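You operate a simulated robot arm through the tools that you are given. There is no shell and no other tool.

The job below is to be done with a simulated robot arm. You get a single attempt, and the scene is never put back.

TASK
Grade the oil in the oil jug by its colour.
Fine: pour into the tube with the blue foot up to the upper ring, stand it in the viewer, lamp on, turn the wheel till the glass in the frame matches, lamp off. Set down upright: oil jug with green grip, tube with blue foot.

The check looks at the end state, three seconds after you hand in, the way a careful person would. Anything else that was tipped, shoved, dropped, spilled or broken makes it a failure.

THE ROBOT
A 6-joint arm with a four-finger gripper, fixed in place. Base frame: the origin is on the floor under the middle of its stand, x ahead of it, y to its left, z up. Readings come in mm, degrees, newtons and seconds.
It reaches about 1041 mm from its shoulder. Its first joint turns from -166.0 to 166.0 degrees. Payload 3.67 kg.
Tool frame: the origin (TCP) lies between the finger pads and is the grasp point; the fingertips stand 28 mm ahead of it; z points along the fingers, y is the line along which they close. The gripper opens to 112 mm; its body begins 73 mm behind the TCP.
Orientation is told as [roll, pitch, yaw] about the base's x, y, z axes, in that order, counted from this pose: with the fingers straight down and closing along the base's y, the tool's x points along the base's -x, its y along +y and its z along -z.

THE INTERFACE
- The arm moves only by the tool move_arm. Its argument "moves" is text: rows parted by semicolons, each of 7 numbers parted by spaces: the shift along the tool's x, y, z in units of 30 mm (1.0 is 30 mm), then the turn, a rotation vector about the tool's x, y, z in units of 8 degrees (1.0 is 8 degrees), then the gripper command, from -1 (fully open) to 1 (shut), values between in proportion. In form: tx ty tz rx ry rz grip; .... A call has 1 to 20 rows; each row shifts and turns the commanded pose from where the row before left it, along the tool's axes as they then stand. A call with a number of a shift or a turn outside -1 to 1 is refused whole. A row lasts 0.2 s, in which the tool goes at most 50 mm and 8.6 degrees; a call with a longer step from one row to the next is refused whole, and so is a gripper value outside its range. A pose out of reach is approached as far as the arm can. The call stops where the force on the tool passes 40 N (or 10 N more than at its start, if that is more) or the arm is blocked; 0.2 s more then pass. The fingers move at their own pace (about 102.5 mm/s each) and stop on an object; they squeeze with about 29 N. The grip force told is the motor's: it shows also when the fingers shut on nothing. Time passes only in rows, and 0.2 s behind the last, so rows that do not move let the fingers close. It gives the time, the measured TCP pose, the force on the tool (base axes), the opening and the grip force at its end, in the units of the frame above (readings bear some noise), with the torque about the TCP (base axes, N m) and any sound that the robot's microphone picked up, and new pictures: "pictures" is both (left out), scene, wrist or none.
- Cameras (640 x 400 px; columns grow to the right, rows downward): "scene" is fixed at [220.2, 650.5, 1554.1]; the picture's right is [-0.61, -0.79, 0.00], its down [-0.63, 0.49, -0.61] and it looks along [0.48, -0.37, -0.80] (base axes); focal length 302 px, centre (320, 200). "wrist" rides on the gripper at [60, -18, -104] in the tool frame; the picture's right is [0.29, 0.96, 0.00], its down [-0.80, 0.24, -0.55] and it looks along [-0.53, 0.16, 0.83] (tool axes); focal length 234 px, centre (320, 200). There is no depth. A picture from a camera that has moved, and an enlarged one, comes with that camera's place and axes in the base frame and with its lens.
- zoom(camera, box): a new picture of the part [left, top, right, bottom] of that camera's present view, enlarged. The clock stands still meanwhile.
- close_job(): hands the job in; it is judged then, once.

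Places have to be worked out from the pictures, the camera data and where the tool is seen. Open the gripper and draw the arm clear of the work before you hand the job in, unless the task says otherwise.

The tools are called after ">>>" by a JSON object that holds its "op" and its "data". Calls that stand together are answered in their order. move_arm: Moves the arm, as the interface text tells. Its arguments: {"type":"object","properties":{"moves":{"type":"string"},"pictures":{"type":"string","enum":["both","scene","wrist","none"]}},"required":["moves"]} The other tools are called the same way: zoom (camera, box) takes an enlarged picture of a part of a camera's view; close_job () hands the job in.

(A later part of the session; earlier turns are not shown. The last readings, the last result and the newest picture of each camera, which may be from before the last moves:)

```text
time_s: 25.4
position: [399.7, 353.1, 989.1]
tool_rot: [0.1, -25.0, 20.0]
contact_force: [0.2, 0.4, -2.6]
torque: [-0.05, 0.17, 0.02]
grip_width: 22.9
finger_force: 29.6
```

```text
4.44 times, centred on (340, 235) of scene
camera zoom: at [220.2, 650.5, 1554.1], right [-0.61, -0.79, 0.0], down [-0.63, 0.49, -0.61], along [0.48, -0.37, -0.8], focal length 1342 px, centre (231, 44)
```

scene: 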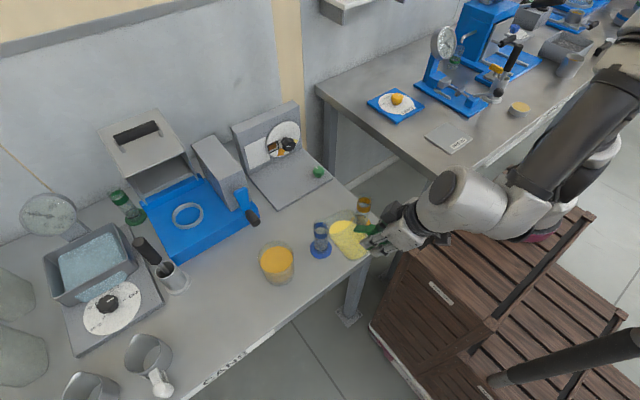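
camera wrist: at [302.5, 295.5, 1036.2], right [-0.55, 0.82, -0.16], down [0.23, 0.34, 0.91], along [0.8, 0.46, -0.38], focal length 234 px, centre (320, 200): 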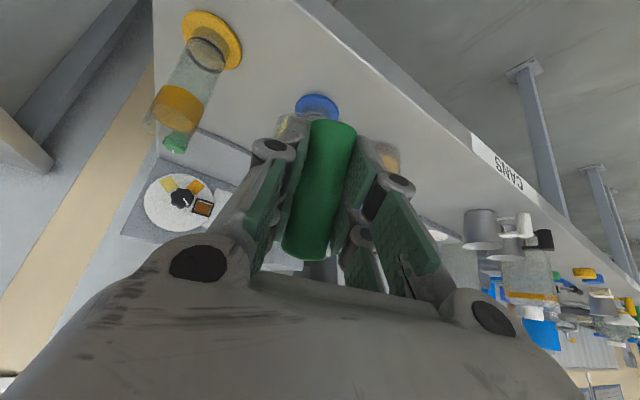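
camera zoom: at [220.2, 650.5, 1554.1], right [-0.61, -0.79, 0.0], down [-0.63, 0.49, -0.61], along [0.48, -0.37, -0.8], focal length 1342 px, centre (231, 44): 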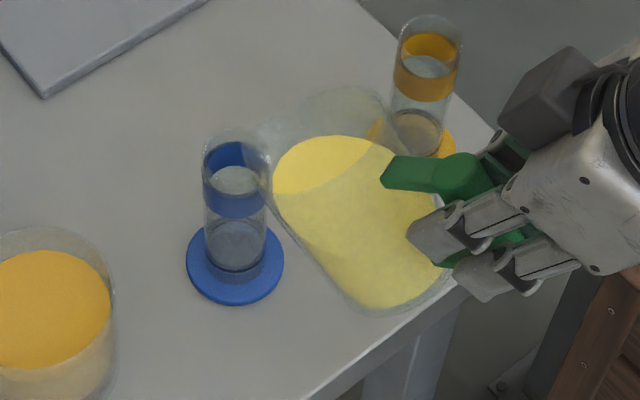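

>>> {"op": "zoom", "data": {"camera": "scene", "box": [325, 205, 365, 250]}}

>>> {"op": "zoom", "data": {"camera": "wrist", "box": [200, 40, 400, 180]}}

```text
8.89 times, centred on (345, 228) of scene
camera zoom: at [220.2, 650.5, 1554.1], right [-0.61, -0.79, 0.0], down [-0.63, 0.49, -0.61], along [0.48, -0.37, -0.8], focal length 2684 px, centre (98, -44)
```

zoom: 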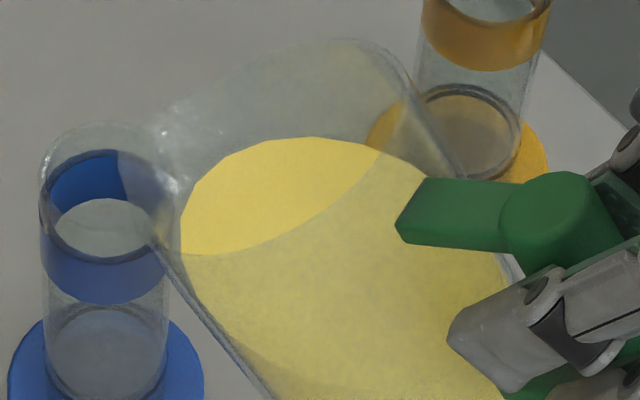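

```text
2.86 times, centred on (300, 110) of wrist
camera zoom: at [314.7, 302.0, 1058.7], right [-0.57, 0.81, -0.12], down [0.38, 0.39, 0.84], along [0.73, 0.44, -0.53], focal length 669 px, centre (377, 457)
```

zoom: 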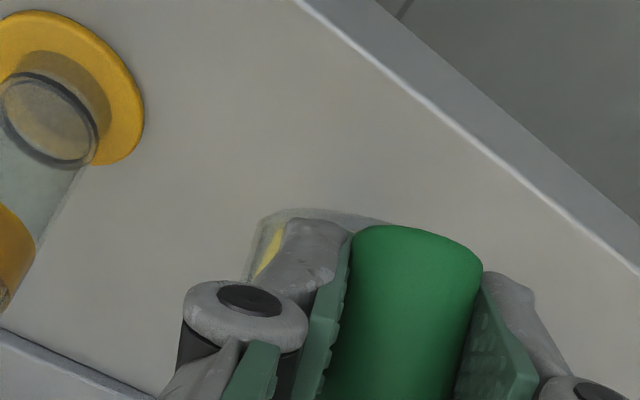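

>>> {"op": "zoom", "data": {"camera": "scene", "box": [310, 208, 342, 238]}}

```text
13.33 times, centred on (326, 223) of scene
camera zoom: at [220.2, 650.5, 1554.1], right [-0.61, -0.79, 0.0], down [-0.63, 0.49, -0.61], along [0.48, -0.37, -0.8], focal length 4026 px, centre (240, -107)
```

zoom: 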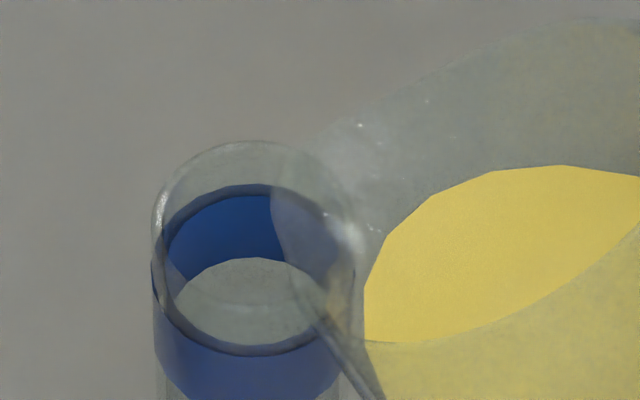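

The spout tip is about 7 mm short of the tube axis and some 5 mm to its left, well within the mouth. I nudge 4 mm right and pivot to 40°.

>>> {"op": "move_arm", "data": {"moves": "0 -0.133 0 0 0 0 1;-0.0516 0 -0.0647 0 0.125 0 1;-0.0516 0 -0.0647 0 0.125 0 1;-0.0516 0 -0.0647 0 0.125 0 1;-0.0516 0 -0.0647 0 0.125 0 1;-0.0516 0 -0.0647 0 0.125 0 1;0 0 0 0 0 0 1;0 0 0 0 0 0 1", "pictures": "scene"}}

>>> {"op": "zoom", "data": {"camera": "scene", "box": [308, 208, 348, 248]}}

```text
time_s: 27.2
position: [403.6, 348.9, 1002.1]
tool_rot: [0.1, -20.1, 20.1]
contact_force: [0.1, 1.1, -3.0]
torque: [0.0, 0.15, 0.02]
grip_width: 23.3
finger_force: 28.9
```

scene: 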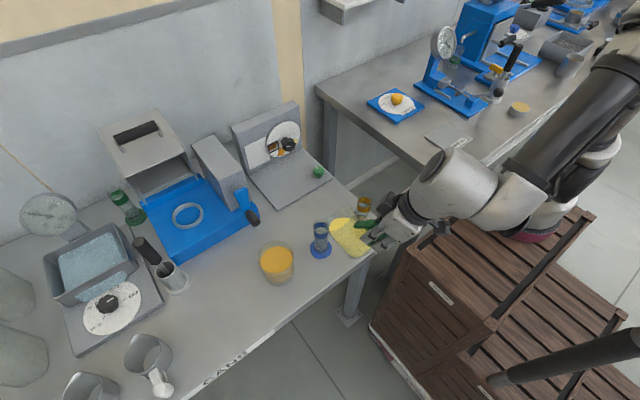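

```text
10.00 times, centred on (328, 228) of scene
camera zoom: at [220.2, 650.5, 1554.1], right [-0.61, -0.79, 0.0], down [-0.63, 0.49, -0.61], along [0.48, -0.37, -0.8], focal length 3019 px, centre (240, -80)
```

zoom: 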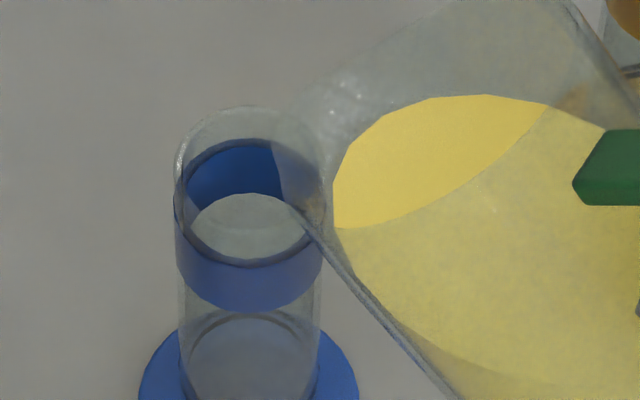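

Still no flow at 40°; the oil's edge is near the spout. I move the lip 5 mm forward and go on in 1° steps.

>>> {"op": "move_arm", "data": {"moves": "-0.157 -0.067 0.057 0 0 0 1;-0.0516 0 -0.0647 0 0.125 0 1;0 0 0 0 0 0 1;-0.0516 0 -0.0647 0 0.125 0 1;0 0 0 0 0 0 1;-0.0516 0 -0.0647 0 0.125 0 1;0 0 0 0 0 0 1;0 0 0 0 0 0 1", "pictures": "scene"}}

>>> {"op": "zoom", "data": {"camera": "scene", "box": [308, 208, 348, 248]}}

```text
time_s: 29.0
position: [413.2, 349.2, 1007.6]
tool_rot: [0.0, -17.1, 20.1]
contact_force: [-0.3, -0.1, -3.3]
torque: [-0.05, 0.1, 0.04]
grip_width: 23.0
finger_force: 29.3
```

scene: 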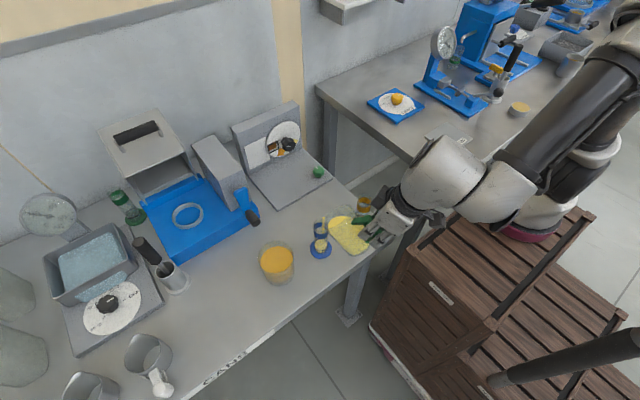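

```text
10.00 times, centred on (328, 228) of scene
camera zoom: at [220.2, 650.5, 1554.1], right [-0.61, -0.79, 0.0], down [-0.63, 0.49, -0.61], along [0.48, -0.37, -0.8], focal length 3019 px, centre (240, -80)
```

zoom: 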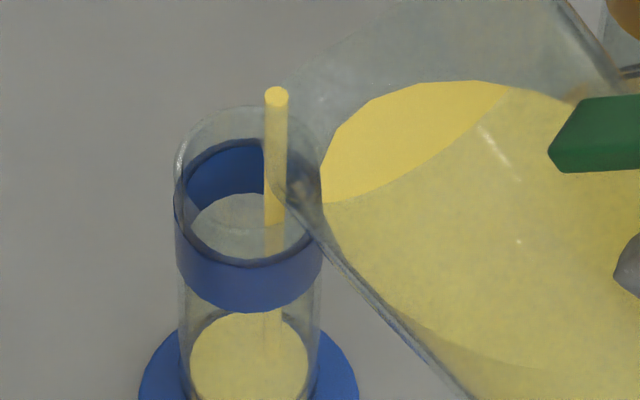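

Oil is flowing as a straight stream, about 6 mm off the tube axis and well inside; the surface is at z ≈ 829. I hold this tilt briefly and check again.

>>> {"op": "move_arm", "data": {"moves": "0 0 0 0 0 0 1;0 0 0 0 0 0 1", "pictures": "none"}}

>>> {"op": "zoom", "data": {"camera": "scene", "box": [308, 208, 348, 248]}}

```text
time_s: 29.6
position: [413.1, 350.4, 1008.1]
tool_rot: [0.0, -17.0, 20.0]
contact_force: [0.2, 0.5, -2.8]
torque: [-0.04, 0.09, -0.01]
grip_width: 23.1
finger_force: 28.4
```

```text
10.00 times, centred on (328, 228) of scene
camera zoom: at [220.2, 650.5, 1554.1], right [-0.61, -0.79, 0.0], down [-0.63, 0.49, -0.61], along [0.48, -0.37, -0.8], focal length 3019 px, centre (240, -80)
```

zoom: 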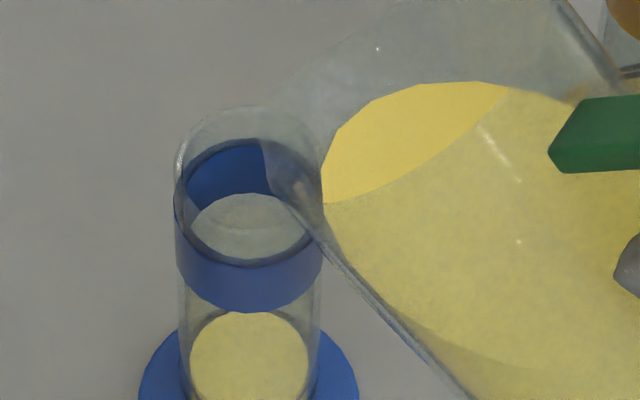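

The flow stopped by itself at this tilt, so each degree releases a small amount. I add 2° and check.

>>> {"op": "move_arm", "data": {"moves": "-0.0516 0 -0.0647 0 0.125 0 1;0 0 0 0 0 0 1;-0.0516 0 -0.0647 0 0.125 0 1;0 0 0 0 0 0 1;0 0 0 0 0 0 1;0 0 0 0 0 0 1;0 0 0 0 0 0 1", "pictures": "none"}}

>>> {"op": "zoom", "data": {"camera": "scene", "box": [308, 208, 348, 248]}}

```text
time_s: 31.2
position: [414.7, 351.0, 1011.7]
tool_rot: [0.0, -15.0, 20.0]
contact_force: [-0.6, 0.4, -4.2]
torque: [-0.02, 0.09, -0.01]
grip_width: 23.3
finger_force: 28.9
```

```text
10.00 times, centred on (328, 228) of scene
camera zoom: at [220.2, 650.5, 1554.1], right [-0.61, -0.79, 0.0], down [-0.63, 0.49, -0.61], along [0.48, -0.37, -0.8], focal length 3019 px, centre (240, -80)
```

zoom: 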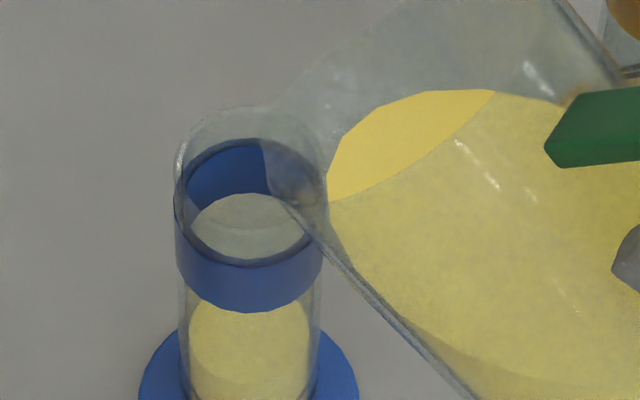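

The level rose to about z = 844 with 2°. I add 3° more.

>>> {"op": "move_arm", "data": {"moves": "-0.0516 0 -0.0647 0 0.125 0 1;0 0 0 0 0 0 1;-0.0516 0 -0.0647 0 0.125 0 1;0 0 0 0 0 0 1;-0.0516 0 -0.0647 0 0.125 0 1;0 0 0 0 0 0 1;0 0 0 0 0 0 1;0 0 0 0 0 0 1;0 0 0 0 0 0 1", "pictures": "none"}}

>>> {"op": "zoom", "data": {"camera": "scene", "box": [308, 208, 348, 248]}}

```text
time_s: 33.2
position: [416.1, 350.0, 1019.2]
tool_rot: [-0.1, -12.0, 20.0]
contact_force: [0.5, 0.1, -2.9]
torque: [-0.03, 0.11, 0.0]
grip_width: 22.9
finger_force: 29.1
```

```text
10.00 times, centred on (328, 228) of scene
camera zoom: at [220.2, 650.5, 1554.1], right [-0.61, -0.79, 0.0], down [-0.63, 0.49, -0.61], along [0.48, -0.37, -0.8], focal length 3019 px, centre (240, -80)
```

zoom: 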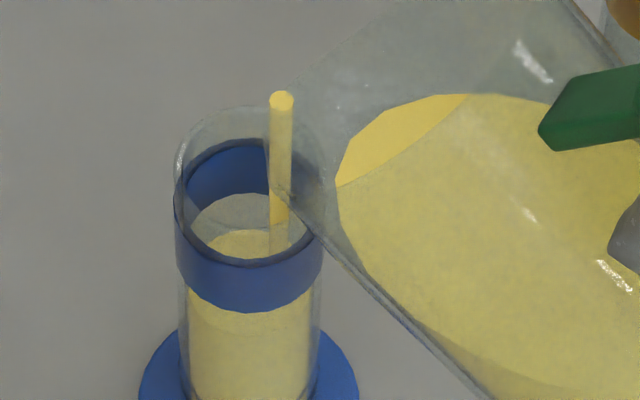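

The surface is at about z = 872 and oil still runs; the blue ring spans roughly z 889–910. I wait for the flow to settle.

>>> {"op": "move_arm", "data": {"moves": "0 0 0 0 0 0 1;0 0 0 0 0 0 1", "pictures": "none"}}

>>> {"op": "zoom", "data": {"camera": "scene", "box": [308, 208, 348, 248]}}

```text
time_s: 33.8
position: [416.6, 351.3, 1019.0]
tool_rot: [0.0, -12.0, 20.0]
contact_force: [0.2, -0.5, -3.3]
torque: [-0.03, 0.09, 0.0]
grip_width: 22.9
finger_force: 29.0
```

```text
10.00 times, centred on (328, 228) of scene
camera zoom: at [220.2, 650.5, 1554.1], right [-0.61, -0.79, 0.0], down [-0.63, 0.49, -0.61], along [0.48, -0.37, -0.8], focal length 3019 px, centre (240, -80)
```

zoom: 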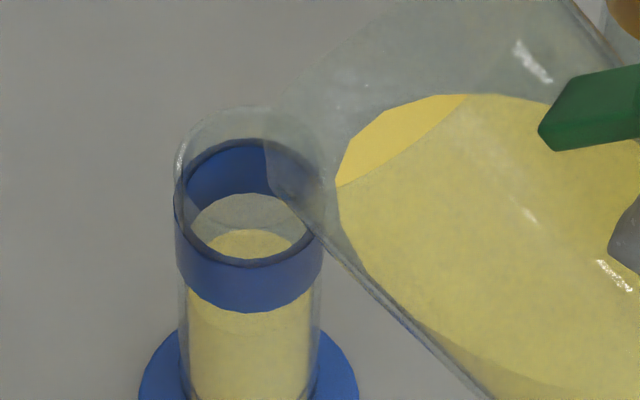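

Settled at about z = 872. I add 2°, then check before the last bit.

>>> {"op": "move_arm", "data": {"moves": "-0.0516 0 -0.0647 0 0.125 0 1;0 0 0 0 0 0 1;-0.0516 0 -0.0647 0 0.125 0 1;0 0 0 0 0 0 1;0 0 0 0 0 0 1;0 0 0 0 0 0 1;0 0 0 0 0 0 1;0 0 0 0 0 0 1;0 0 0 0 0 0 1", "pictures": "none"}}

>>> {"op": "zoom", "data": {"camera": "scene", "box": [308, 208, 348, 248]}}

```text
time_s: 35.8
position: [417.3, 351.4, 1024.3]
tool_rot: [0.0, -10.0, 20.0]
contact_force: [0.5, -0.4, -2.8]
torque: [-0.08, 0.01, -0.03]
grip_width: 22.9
finger_force: 29.3
```

```text
10.00 times, centred on (328, 228) of scene
camera zoom: at [220.2, 650.5, 1554.1], right [-0.61, -0.79, 0.0], down [-0.63, 0.49, -0.61], along [0.48, -0.37, -0.8], focal length 3019 px, centre (240, -80)
```

zoom: 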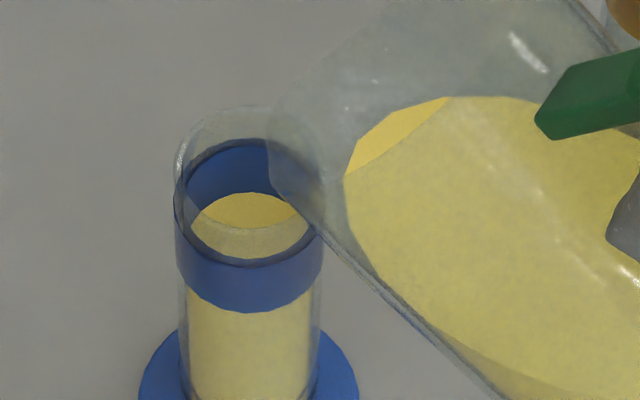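

The surface now reaches the lower edge of the blue ring (≈ z 888). About 1.2° more should bring it to the ring's middle.

>>> {"op": "move_arm", "data": {"moves": "-0.031 0 -0.0388 0 0.075 0 1;0 0 0 0 0 0 1;-0.031 0 -0.0388 0 0.075 0 1;0 0 0 0 0 0 1;0 0 0 0 0 0 1;0 0 0 0 0 0 1;0 0 0 0 0 0 1;0 0 0 0 0 0 1;0 0 0 0 0 0 1", "pictures": "none"}}

>>> {"op": "zoom", "data": {"camera": "scene", "box": [308, 208, 348, 248]}}

```text
time_s: 37.8
position: [419.6, 352.1, 1026.6]
tool_rot: [0.0, -8.8, 19.9]
contact_force: [-0.4, 0.2, -2.5]
torque: [-0.01, 0.06, 0.0]
grip_width: 23.0
finger_force: 29.0
```

```text
10.00 times, centred on (328, 228) of scene
camera zoom: at [220.2, 650.5, 1554.1], right [-0.61, -0.79, 0.0], down [-0.63, 0.49, -0.61], along [0.48, -0.37, -0.8], focal length 3019 px, centre (240, -80)
```

zoom: 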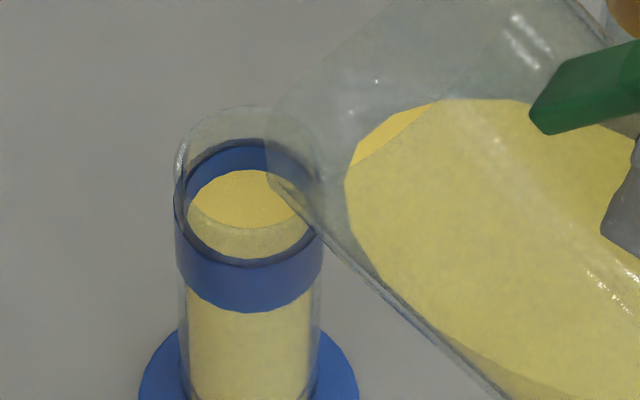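

The surface now sits at mid-ring (≈ z 899) and the stream has stopped. I tilt the jug back about its lip and raise it.

>>> {"op": "move_arm", "data": {"moves": "0.148 0 0.199 0 -0.375 0 1;0.148 0 0.199 0 -0.375 0 1;-0.128 0 -0.483 0 0 0 1;-0.128 0 -0.483 0 0 0 1;0.148 0 0.199 0 -0.375 0 1;0.148 0 0.199 0 -0.375 0 1;0.148 0 0.199 0 -0.375 0 1;0.148 0 0.199 0 -0.375 0 1;0.148 0 0.199 0 -0.375 0 1;0.148 0 0.199 0 -0.375 0 1;0.148 0 0.199 0 -0.375 0 1;0 0 0 0 0 0 1", "pictures": "scene"}}

>>> {"op": "zoom", "data": {"camera": "scene", "box": [290, 190, 390, 280]}}

```text
time_s: 40.4
position: [403.6, 346.6, 990.5]
tool_rot: [0.0, -35.8, 20.0]
contact_force: [-0.3, -0.2, -2.1]
torque: [-0.07, 0.1, 0.0]
grip_width: 23.1
finger_force: 29.3
```

scene: 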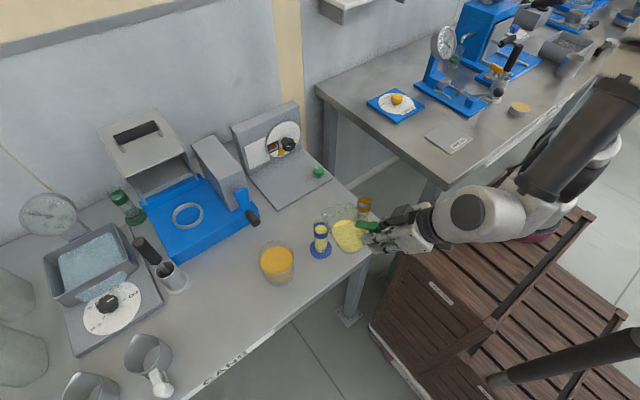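

```text
4.44 times, centred on (340, 235) of scene
camera zoom: at [220.2, 650.5, 1554.1], right [-0.61, -0.79, 0.0], down [-0.63, 0.49, -0.61], along [0.48, -0.37, -0.8], focal length 1342 px, centre (231, 44)
```

zoom: 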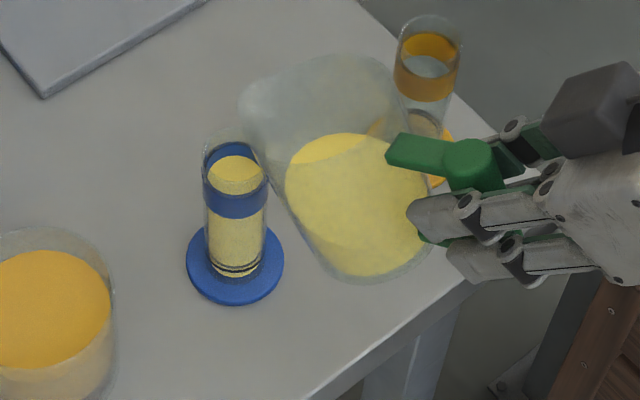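

The tube is filled to mid-ring with nothing spilled. Now I carry the jug back the way it came, first up and sideways, then level it.

>>> {"op": "move_arm", "data": {"moves": "-0.215 0 -0.297 0 0 0 1;-0.215 0 -0.297 0 0 0 1;-0.089 0.35 0.064 0 0 0 1;-0.089 0.35 0.064 0 0 0 1;-0.089 0.35 0.064 0 0 0 1;-0.089 0.35 0.064 0 0 0 1;-0.089 0.35 0.064 0 0 0 1;-0.089 0.35 0.064 0 0 0 1;-0.089 0.35 0.064 0 0 0 1;-0.089 0.35 0.064 0 0 0 1;0 0 0 0 -0.378 0 1;0 0 0 0 -0.378 0 1;0 0 0 0 -0.378 0 1;0 0 0 0 -0.378 0 1;0 0 0 0 -0.378 0 1;0 0 0 0 -0.378 0 1;0 0 0 0 -0.378 0 1;0 0 0 0 -0.378 0 1;0 0 0 0 0 0 1", "pictures": "scene"}}

```text
time_s: 44.4
position: [398.5, 435.3, 1014.2]
tool_rot: [0.1, -60.0, 19.9]
contact_force: [-0.5, -0.3, -2.9]
torque: [-0.02, 0.13, 0.01]
grip_width: 23.2
finger_force: 29.0
```

scene: 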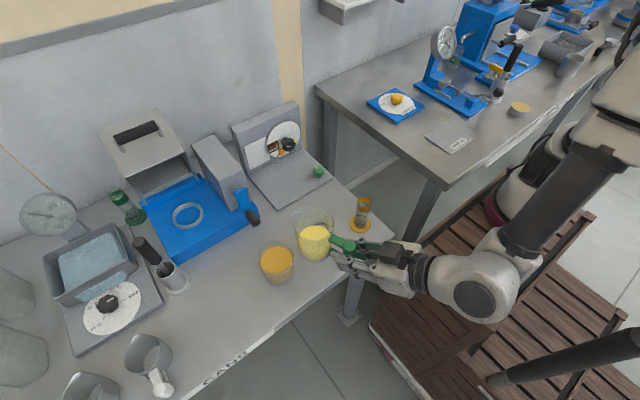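

Now unyaw by 15° and carry the jug back along y, staying in front of the beaker.

>>> {"op": "move_arm", "data": {"moves": "0 0 0 0.325 0 0.1875 1;0 0 0 0.325 0 0.1875 1;0 0 0 0.325 0 0.1875 1;0 0 0 0.325 0 0.1875 1;0 0 0 0.325 0 0.1875 1;-0.027 0.614 0.047 0 0 0 1;-0.027 0.614 0.047 0 0 0 1;-0.027 0.614 0.047 0 0 0 1;-0.027 0.614 0.047 0 0 0 1;-0.027 0.614 0.047 0 0 0 1;-0.027 0.614 0.047 0 0 0 1;-0.027 0.614 0.047 0 0 0 1;-0.027 0.614 0.047 0 0 0 1;-0.027 0.614 0.047 0 0 0 1;-0.027 0.614 0.047 0 0 0 1;-0.027 0.614 0.047 0 0 0 1;-0.027 0.614 0.047 0 0 0 1;-0.027 0.614 0.047 0 0 0 1;-0.027 0.614 0.047 0 0 0 1;0 0 0 0 0 0 1", "pictures": "scene"}}

```text
time_s: 48.6
position: [401.5, 691.6, 1015.3]
tool_rot: [0.0, -60.0, 4.9]
contact_force: [0.2, 0.6, -2.0]
torque: [-0.02, 0.12, -0.04]
grip_width: 22.9
finger_force: 29.1
```

scene: 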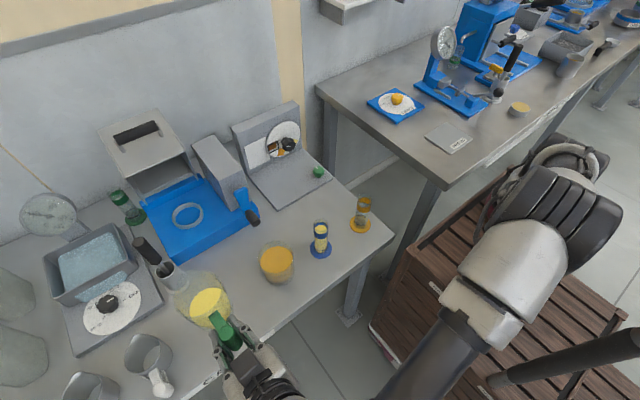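

Now over to the original spot and down to about 15 mm above the bench, before a gentle landing.

>>> {"op": "move_arm", "data": {"moves": "-0.277 -0.028 0.479 0 0 0 1;-0.277 -0.028 0.479 0 0 0 1;-0.277 -0.028 0.479 0 0 0 1;-0.277 -0.028 0.479 0 0 0 1;-0.277 -0.028 0.479 0 0 0 1;0.433 0 0.25 0 0 0 1;0.433 0 0.25 0 0 0 1;0.433 0 0.25 0 0 0 1;0.433 0 0.25 0 0 0 1;0.433 0 0.25 0 0 0 1;0.433 0 0.25 0 0 0 1;0.433 0 0.25 0 0 0 1;0.433 0 0.25 0 0 0 1;0.289 0 0.167 0 0 0 1;0.289 0 0.167 0 0 0 1;0.289 0 0.167 0 0 0 1;0 0 0 0 0 0 1"}}

>>> {"op": "zoom", "data": {"camera": "scene", "box": [180, 240, 280, 350]}}

```text
time_s: 52.2
position: [482.7, 695.2, 863.4]
tool_rot: [0.1, -59.9, 5.0]
contact_force: [0.1, -0.4, -2.4]
torque: [-0.01, 0.12, 0.01]
grip_width: 22.8
finger_force: 28.9
camera wrist: at [365.4, 667.9, 864.2], right [-0.23, 0.94, -0.25], down [-0.1, 0.23, 0.97], along [0.97, 0.25, 0.04], focal length 234 px, centre (320, 200)
```

scene: 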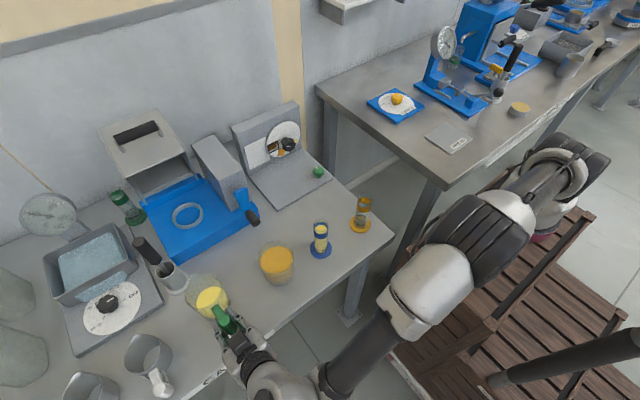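
wrist: 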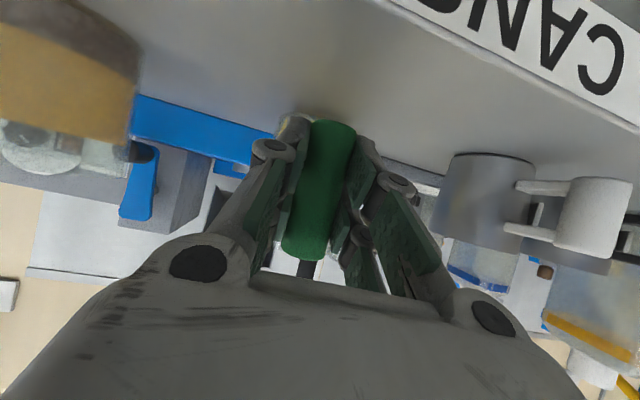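

```text
3.64 times, centred on (230, 295) of scene
camera zoom: at [220.2, 650.5, 1554.1], right [-0.61, -0.79, 0.0], down [-0.63, 0.49, -0.61], along [0.48, -0.37, -0.8], focal length 1098 px, centre (647, -146)
```

zoom: 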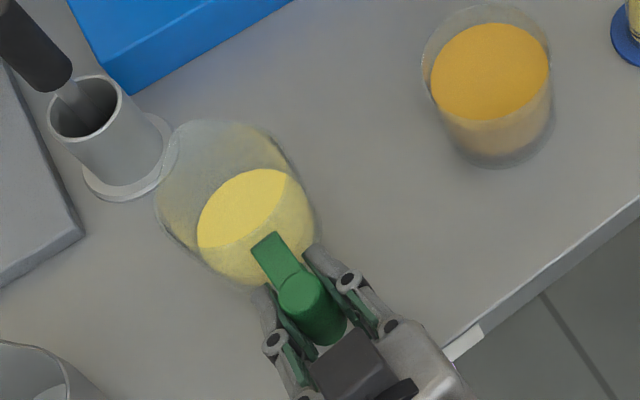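

About 14 mm to go. I descend in small steps and watch the force for touch-down.

>>> {"op": "move_arm", "data": {"moves": "0.0866 0 0.05 0 0 0 1;0.0866 0 0.05 0 0 0 1;0.0866 0 0.05 0 0 0 1;0.0577 0 0.0333 0 0 0 1;0 0 0 0 0 0 1", "pictures": "none"}}

>>> {"op": "move_arm", "data": {"moves": "0.0289 0 0.0167 0 0 0 1;0 0 0 0 0 0 1", "pictures": "none"}}

```text
time_s: 53.4
position: [482.5, 695.9, 854.9]
tool_rot: [-0.1, -59.9, 5.0]
contact_force: [0.7, -0.1, -2.7]
torque: [0.03, 0.15, -0.01]
grip_width: 22.8
finger_force: 29.7
```

```text
time_s: 54.0
position: [482.7, 697.6, 853.5]
tool_rot: [0.0, -60.0, 4.9]
contact_force: [0.5, 0.6, 0.5]
torque: [0.01, -0.26, -0.01]
grip_width: 23.1
finger_force: 29.1
```

Touch-down of the jug's front edge (force went from −2.7 to +0.5, torque reversed): the jug has drooped about 1.5° in the grip. I rock it back about that edge to sit flat.

>>> {"op": "move_arm", "data": {"moves": "0.0392 0 0.0025 0 -0.0625 0 1;0 0 0 0 0 0 1", "pictures": "none"}}

>>> {"op": "move_arm", "data": {"moves": "0.0392 0 0.0025 0 -0.0625 0 1;0 0 0 0 0 0 1", "pictures": "both"}}

>>> {"op": "zoom", "data": {"camera": "scene", "box": [180, 240, 280, 350]}}

```text
time_s: 54.6
position: [481.3, 697.2, 851.6]
tool_rot: [0.1, -60.4, 4.9]
contact_force: [1.4, -1.3, 1.0]
torque: [-0.02, -0.42, -0.13]
grip_width: 23.1
finger_force: 29.1
```

```text
time_s: 55.2
position: [480.7, 697.9, 849.6]
tool_rot: [0.2, -61.0, 5.0]
contact_force: [1.2, 1.5, 1.5]
torque: [0.05, -0.4, 0.1]
grip_width: 22.9
finger_force: 29.2
camera wrist: at [364.0, 668.6, 849.3], right [-0.22, 0.94, -0.25], down [-0.12, 0.23, 0.97], along [0.97, 0.25, 0.06], focal length 234 px, centre (320, 200)
```

scene: 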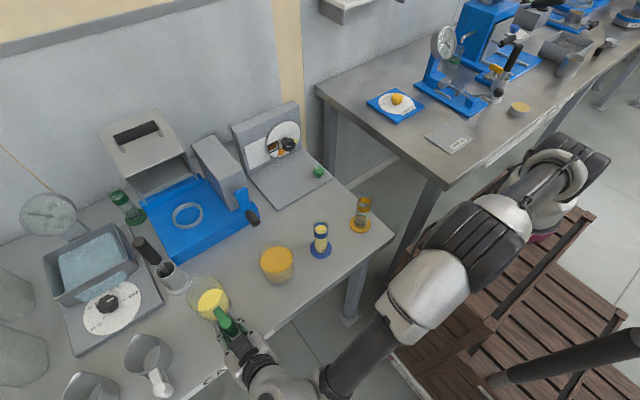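
wrist: 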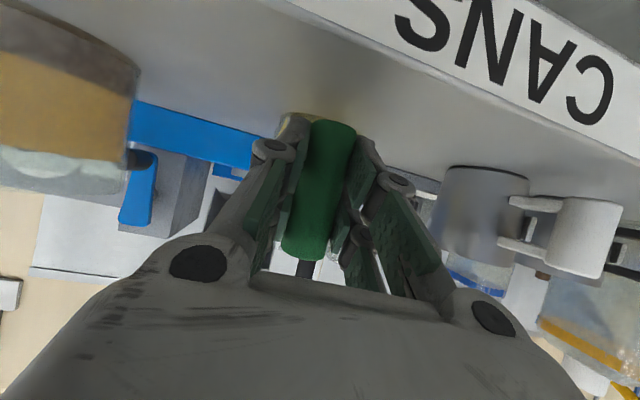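

```text
3.64 times, centred on (230, 295) of scene
camera zoom: at [220.2, 650.5, 1554.1], right [-0.61, -0.79, 0.0], down [-0.63, 0.49, -0.61], along [0.48, -0.37, -0.8], focal length 1098 px, centre (647, -146)
```

zoom: 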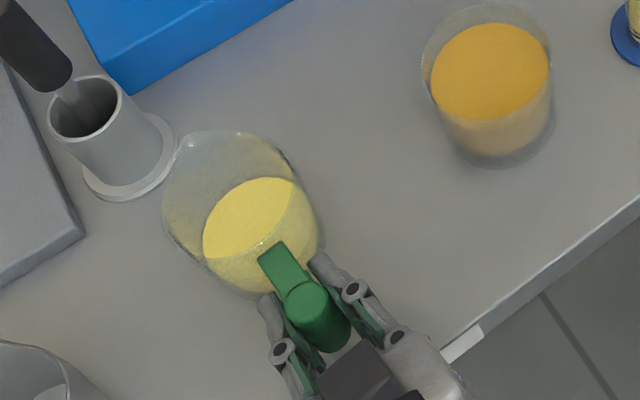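

>>> {"op": "move_arm", "data": {"moves": "0.0392 0 0.0025 0 -0.0625 0 1;0 0 0 0 0 0 1", "pictures": "none"}}

```text
time_s: 55.8
position: [480.1, 697.0, 849.5]
tool_rot: [0.0, -61.5, 5.0]
contact_force: [2.3, -1.3, 4.8]
torque: [-0.06, -0.33, -0.09]
grip_width: 23.0
finger_force: 29.0
```

Force now builds without further lowering, so the jug is flat on the bench. I open the fingers and let it settle.

>>> {"op": "move_arm", "data": {"moves": "-0.02 0 0 0 0 0 0.5;0 0 0 0 0 0 0.3;0 0 0 0 0 0 0;0 0 0 0 0 0 -0.3;0 0 0 0 0 0 -0.3"}}

>>> {"op": "zoom", "data": {"camera": "scene", "box": [180, 240, 280, 350]}}

```text
time_s: 57.0
position: [481.1, 697.3, 850.2]
tool_rot: [0.1, -61.3, 5.0]
contact_force: [0.0, -0.4, 0.3]
torque: [-0.01, 0.01, 0.0]
grip_width: 72.9
finger_force: 0.0
camera wrist: at [363.6, 668.7, 847.4], right [-0.22, 0.94, -0.25], down [-0.13, 0.23, 0.97], along [0.97, 0.25, 0.07], focal length 234 px, centre (320, 200)
```

scene: 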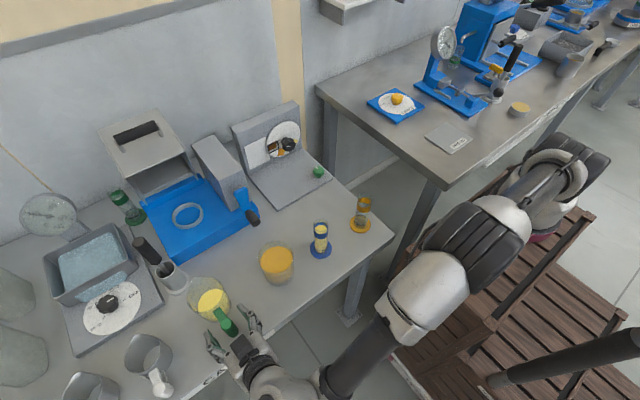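
wrist: 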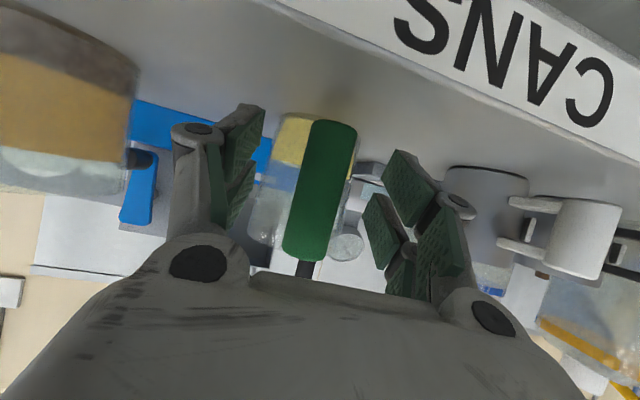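

```text
3.64 times, centred on (230, 295) of scene
camera zoom: at [220.2, 650.5, 1554.1], right [-0.61, -0.79, 0.0], down [-0.63, 0.49, -0.61], along [0.48, -0.37, -0.8], focal length 1098 px, centre (647, -146)
```

zoom: 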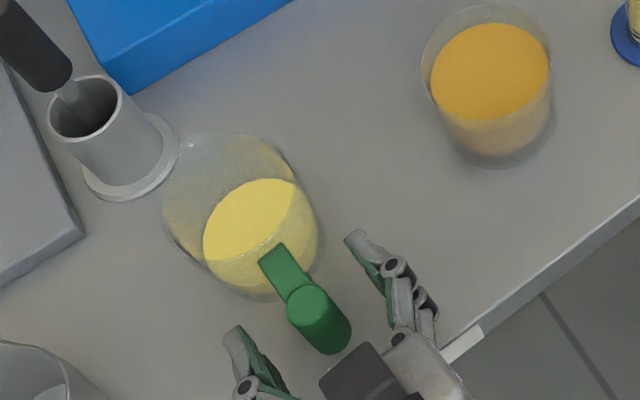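

The jug stands upright with its grip free. I back the fingers off, rise, and head to the tube's side with the pitch at 40° down and zero yaw.

>>> {"op": "move_arm", "data": {"moves": "0 0 -0.4 0 0 0 -0.3;0 0 -0.6 0 0 0 -0.3;0 0 -0.7 0 0 0 -0.3;0 0 -0.7 0 0 0 -0.3;0 0 -0.7 0 0 0 -0.3;0 0 -0.6 0 0 0 -0.3;-0.4385 0 -0.24 0 0 0 -0.3;-0.4385 0 -0.24 0 0 0 -0.3;-0.4385 0 -0.24 0 0 0 -0.3;-0.4385 0 -0.24 0 0 0 -0.3;0 0 0 0 0.7 0 -0.3;0 0 0 0 0.713 0 -0.3;0 0 0 0.479 0 0.402 -0.3;0 -0.95 0 0 0 0 -0.3;0 -0.95 0 0 0 0 -0.3;0 -0.95 0 0 0 0 -0.3;0 -0.95 0 0 0 0 -0.3;0 -0.95 0 0 0 0 -0.3;0 -0.95 0 0 0 0 -0.3;0 -0.95 0 0 0 0 -0.3"}}

```text
time_s: 61.2
position: [384.7, 488.6, 962.9]
tool_rot: [0.1, -50.1, 0.1]
contact_force: [0.0, 0.2, -0.4]
torque: [-0.03, 0.0, -0.02]
grip_width: 72.9
finger_force: 0.1
camera wrist: at [267.0, 470.4, 984.3], right [-0.19, 0.96, -0.22], down [0.09, 0.24, 0.97], along [0.98, 0.16, -0.13], focal length 234 px, centre (320, 200)
```

scene: 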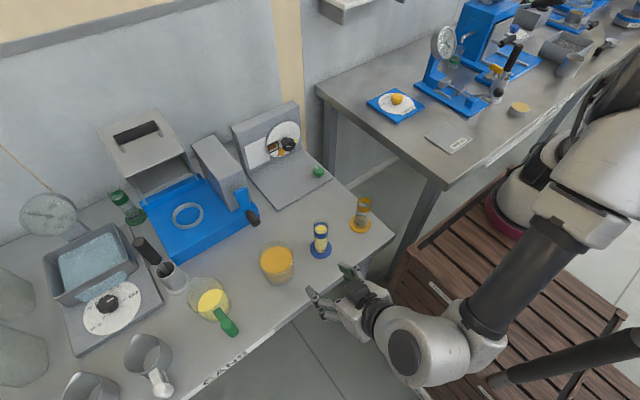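
wrist: 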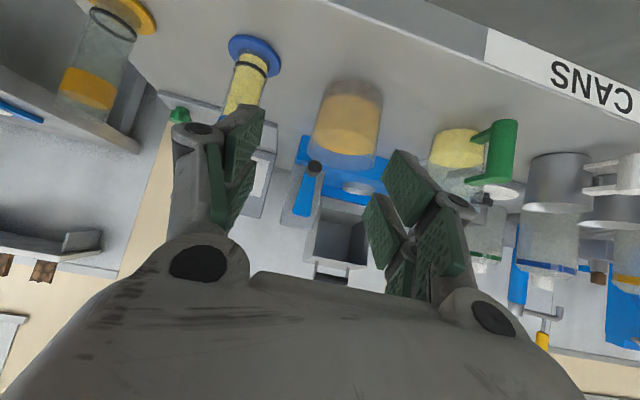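

>>> {"op": "move_arm", "data": {"moves": "0 -0.955 0 0 0 0 -0.3;0 -0.955 0 0 0 0 -0.3;0 -0.955 0 0 0 0 -0.3;0 0 0 0 0 0 -0.3"}}

>>> {"op": "zoom", "data": {"camera": "wrist", "box": [240, 10, 400, 130]}}

>>> {"op": "zoom", "data": {"camera": "wrist", "box": [140, 60, 330, 220]}}

```text
time_s: 62.2
position: [382.2, 403.8, 962.8]
tool_rot: [0.1, -50.1, 0.0]
contact_force: [0.1, 0.5, 0.3]
torque: [-0.02, 0.02, 0.03]
grip_width: 72.8
finger_force: 0.0
camera wrist: at [265.8, 385.7, 984.1], right [-0.19, 0.96, -0.22], down [0.09, 0.24, 0.97], along [0.98, 0.16, -0.13], focal length 234 px, centre (320, 200)
```

scene: 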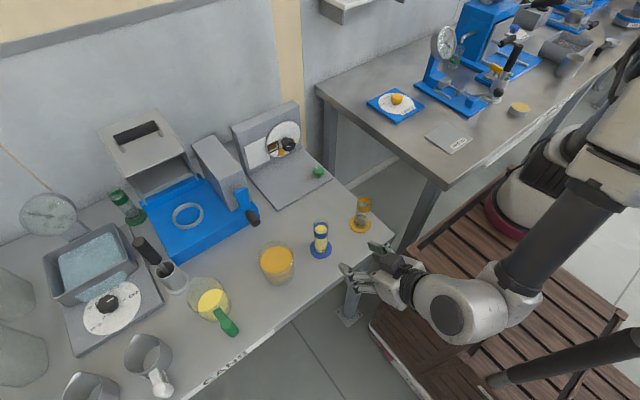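
wrist: 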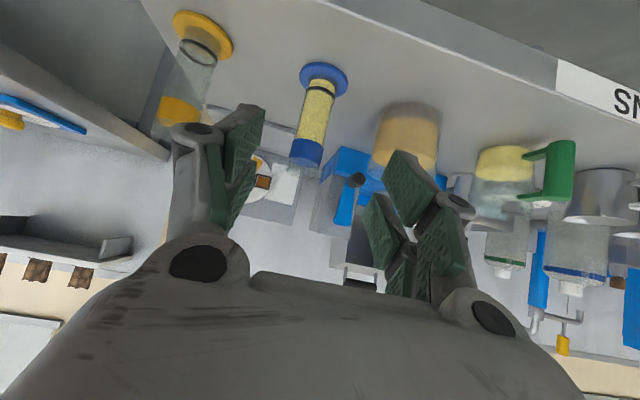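

```text
3.33 times, centred on (320, 70) of wrist
camera zoom: at [265.8, 385.7, 984.1], right [-0.19, 0.96, -0.22], down [0.09, 0.24, 0.97], along [0.98, 0.16, -0.13], focal length 781 px, centre (320, 633)
```

zoom: 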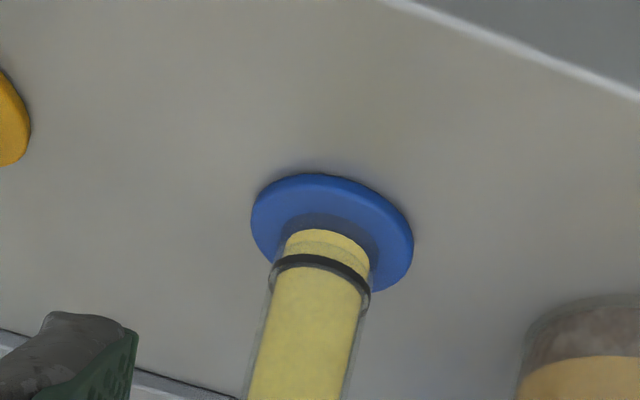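

```text
2.50 times, centred on (235, 140) of wrist
camera zoom: at [265.8, 385.7, 984.1], right [-0.19, 0.96, -0.22], down [0.09, 0.24, 0.97], along [0.98, 0.16, -0.13], focal length 585 px, centre (532, 350)
```

zoom: 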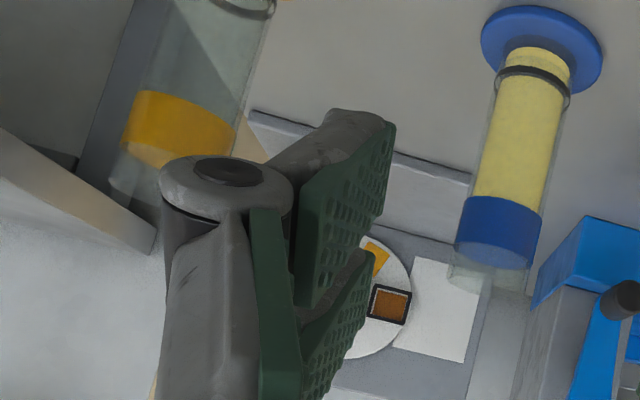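

The filled tube is at about (537.5, 401.5). I line up behind it and come within 70 mm, then check alignment again.

>>> {"op": "move_arm", "data": {"moves": "-0.39 -0.037 0 0 0 0 -0.3;-0.39 -0.037 0 0 0 0 -0.3;0 0 0.73 0 0 0 -0.3;0 0 0.73 0 0 0 -0.3;0 0 0.73 0 0 0 -0.3;0 0 0.73 0 0 0 -0.3;0 0 0.73 0 0 0 -0.3;0 0 0 0 0 0 -0.3"}}

>>> {"op": "zoom", "data": {"camera": "wrist", "box": [220, 50, 420, 210]}}

>>> {"op": "zoom", "data": {"camera": "scene", "box": [280, 200, 400, 310]}}

```text
time_s: 64.0
position: [483.5, 401.3, 911.3]
tool_rot: [0.1, -50.1, 0.0]
contact_force: [0.5, -0.1, 0.2]
torque: [0.01, 0.0, 0.01]
grip_width: 72.8
finger_force: 0.1
camera wrist: at [366.6, 383.4, 932.9], right [-0.19, 0.96, -0.22], down [0.09, 0.24, 0.97], along [0.98, 0.16, -0.13], focal length 234 px, centre (320, 200)
```

scene: 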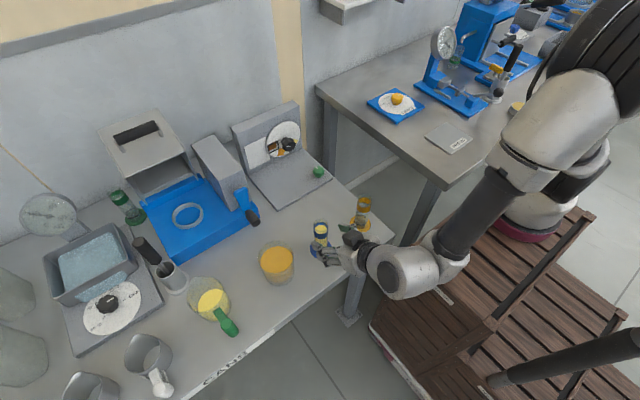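
wrist: 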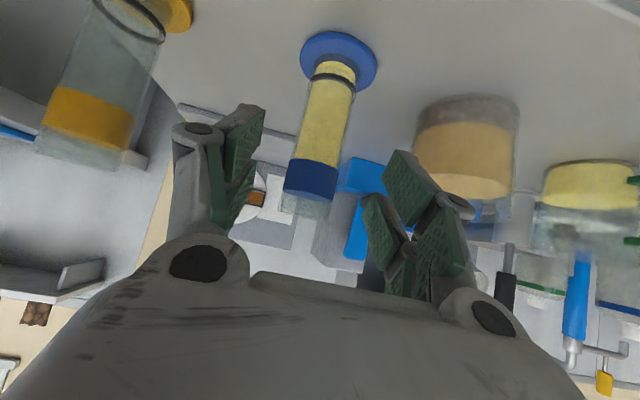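

```text
2.50 times, centred on (320, 130) of wrist
camera zoom: at [366.6, 383.4, 932.9], right [-0.19, 0.96, -0.22], down [0.09, 0.24, 0.97], along [0.98, 0.16, -0.13], focal length 585 px, centre (320, 375)
```

zoom: 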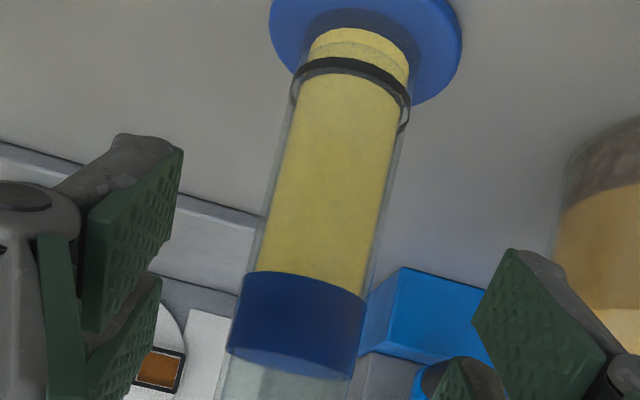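

```text
3.64 times, centred on (340, 255) of scene
camera zoom: at [220.2, 650.5, 1554.1], right [-0.61, -0.79, 0.0], down [-0.63, 0.49, -0.61], along [0.48, -0.37, -0.8], focal length 1098 px, centre (247, 0)
```

zoom: 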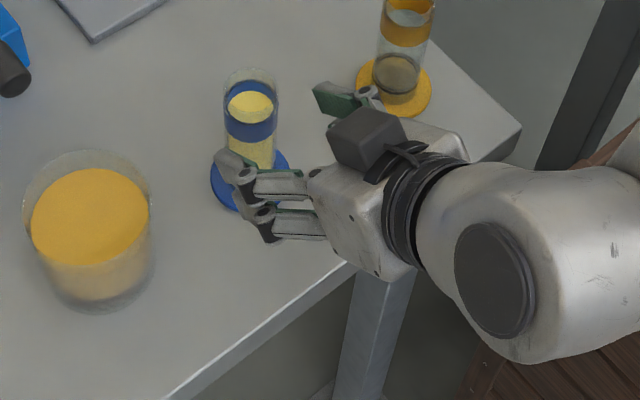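

Alignment is right: the tube is centred on the tool axis 69 mm ahead. I advance slowly and then close softly.

>>> {"op": "move_arm", "data": {"moves": "0 0 0.45 0 0 0 -0.3;0 0 0.45 0 0 0 -0.3;0 0 0.45 0 0 0 -0.3;0 0 0.45 0 0 0 -0.3;0 0 0.45 0 0 0 -0.3;0 0 0 0 0 0 -0.3"}}

>>> {"op": "zoom", "data": {"camera": "scene", "box": [280, 200, 400, 310]}}

```text
time_s: 65.4
position: [534.1, 400.0, 868.2]
tool_rot: [0.0, -50.1, -0.1]
contact_force: [0.0, 0.6, -0.3]
torque: [0.04, -0.04, 0.05]
grip_width: 72.7
finger_force: 0.0
camera wrist: at [417.6, 382.9, 888.7], right [-0.18, 0.96, -0.22], down [0.09, 0.24, 0.97], along [0.98, 0.16, -0.13], focal length 234 px, centre (320, 200)
```

scene: 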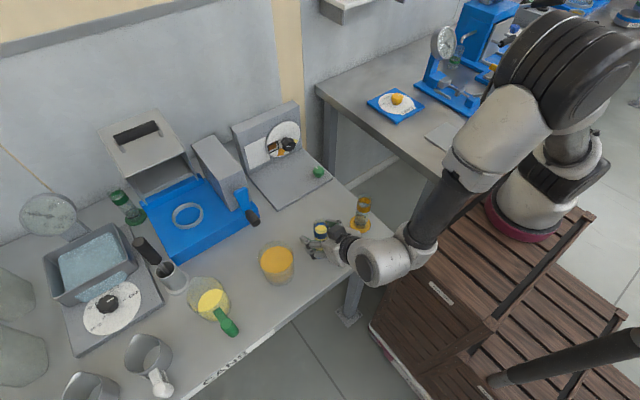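
wrist: 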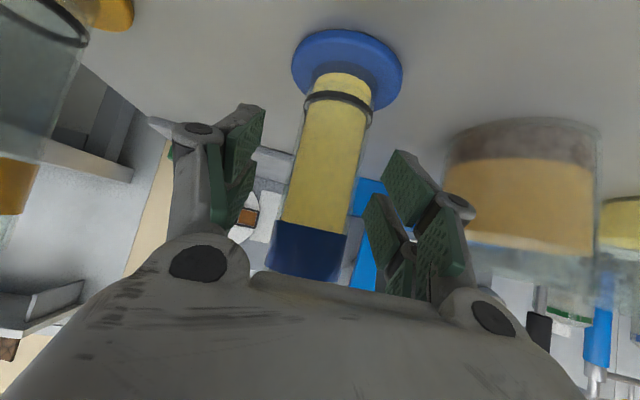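

```text
3.64 times, centred on (340, 255) of scene
camera zoom: at [220.2, 650.5, 1554.1], right [-0.61, -0.79, 0.0], down [-0.63, 0.49, -0.61], along [0.48, -0.37, -0.8], focal length 1098 px, centre (247, 0)
```

zoom: 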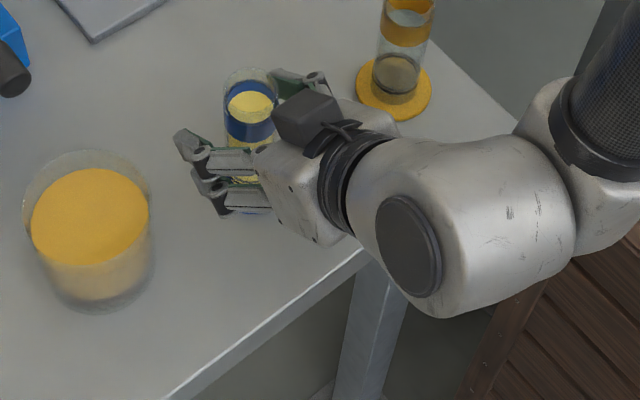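

The tube is centred between the pads. I close stepwise.

>>> {"op": "move_arm", "data": {"moves": "0 0.03 0 0 0 0 0;0 0 0 0 0 0 0.2;0 0 0 0 0 0 0.3;0 0 0 0 0 0 0.4;0 0 0 0 0 0 0.6;0 0 0 0 0 0 1;0 0 0 0 0 0 1"}}

>>> {"op": "zoom", "data": {"camera": "scene", "box": [290, 200, 370, 270]}}

```text
time_s: 67.0
position: [535.2, 400.7, 865.8]
tool_rot: [0.0, -50.1, 0.0]
contact_force: [1.1, 0.0, 1.6]
torque: [0.14, -0.07, -0.07]
grip_width: 33.2
finger_force: 29.7
camera wrist: at [417.4, 383.9, 888.7], right [-0.18, 0.96, -0.22], down [0.09, 0.24, 0.97], along [0.98, 0.16, -0.13], focal length 234 px, centre (320, 200)
```

scene: 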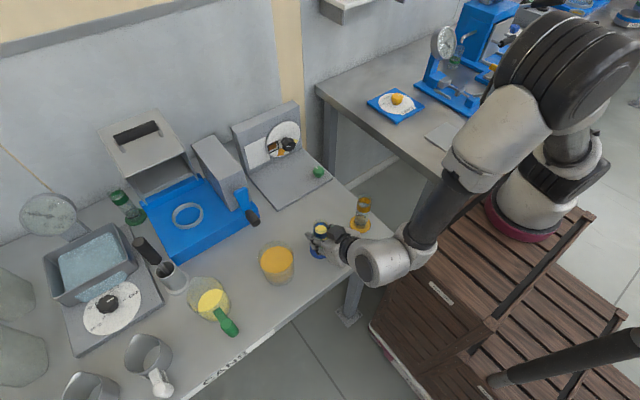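
wrist: 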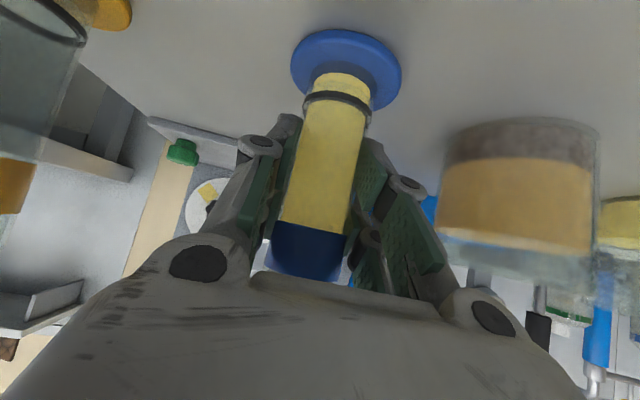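

```text
5.71 times, centred on (330, 235) of scene
camera zoom: at [220.2, 650.5, 1554.1], right [-0.61, -0.79, 0.0], down [-0.63, 0.49, -0.61], along [0.48, -0.37, -0.8], focal length 1725 px, centre (263, 0)
```

zoom: 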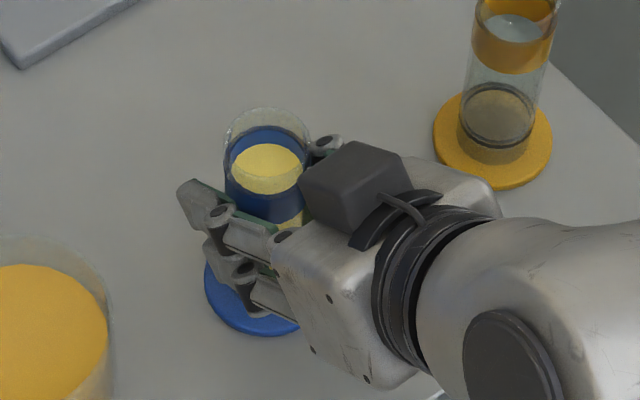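

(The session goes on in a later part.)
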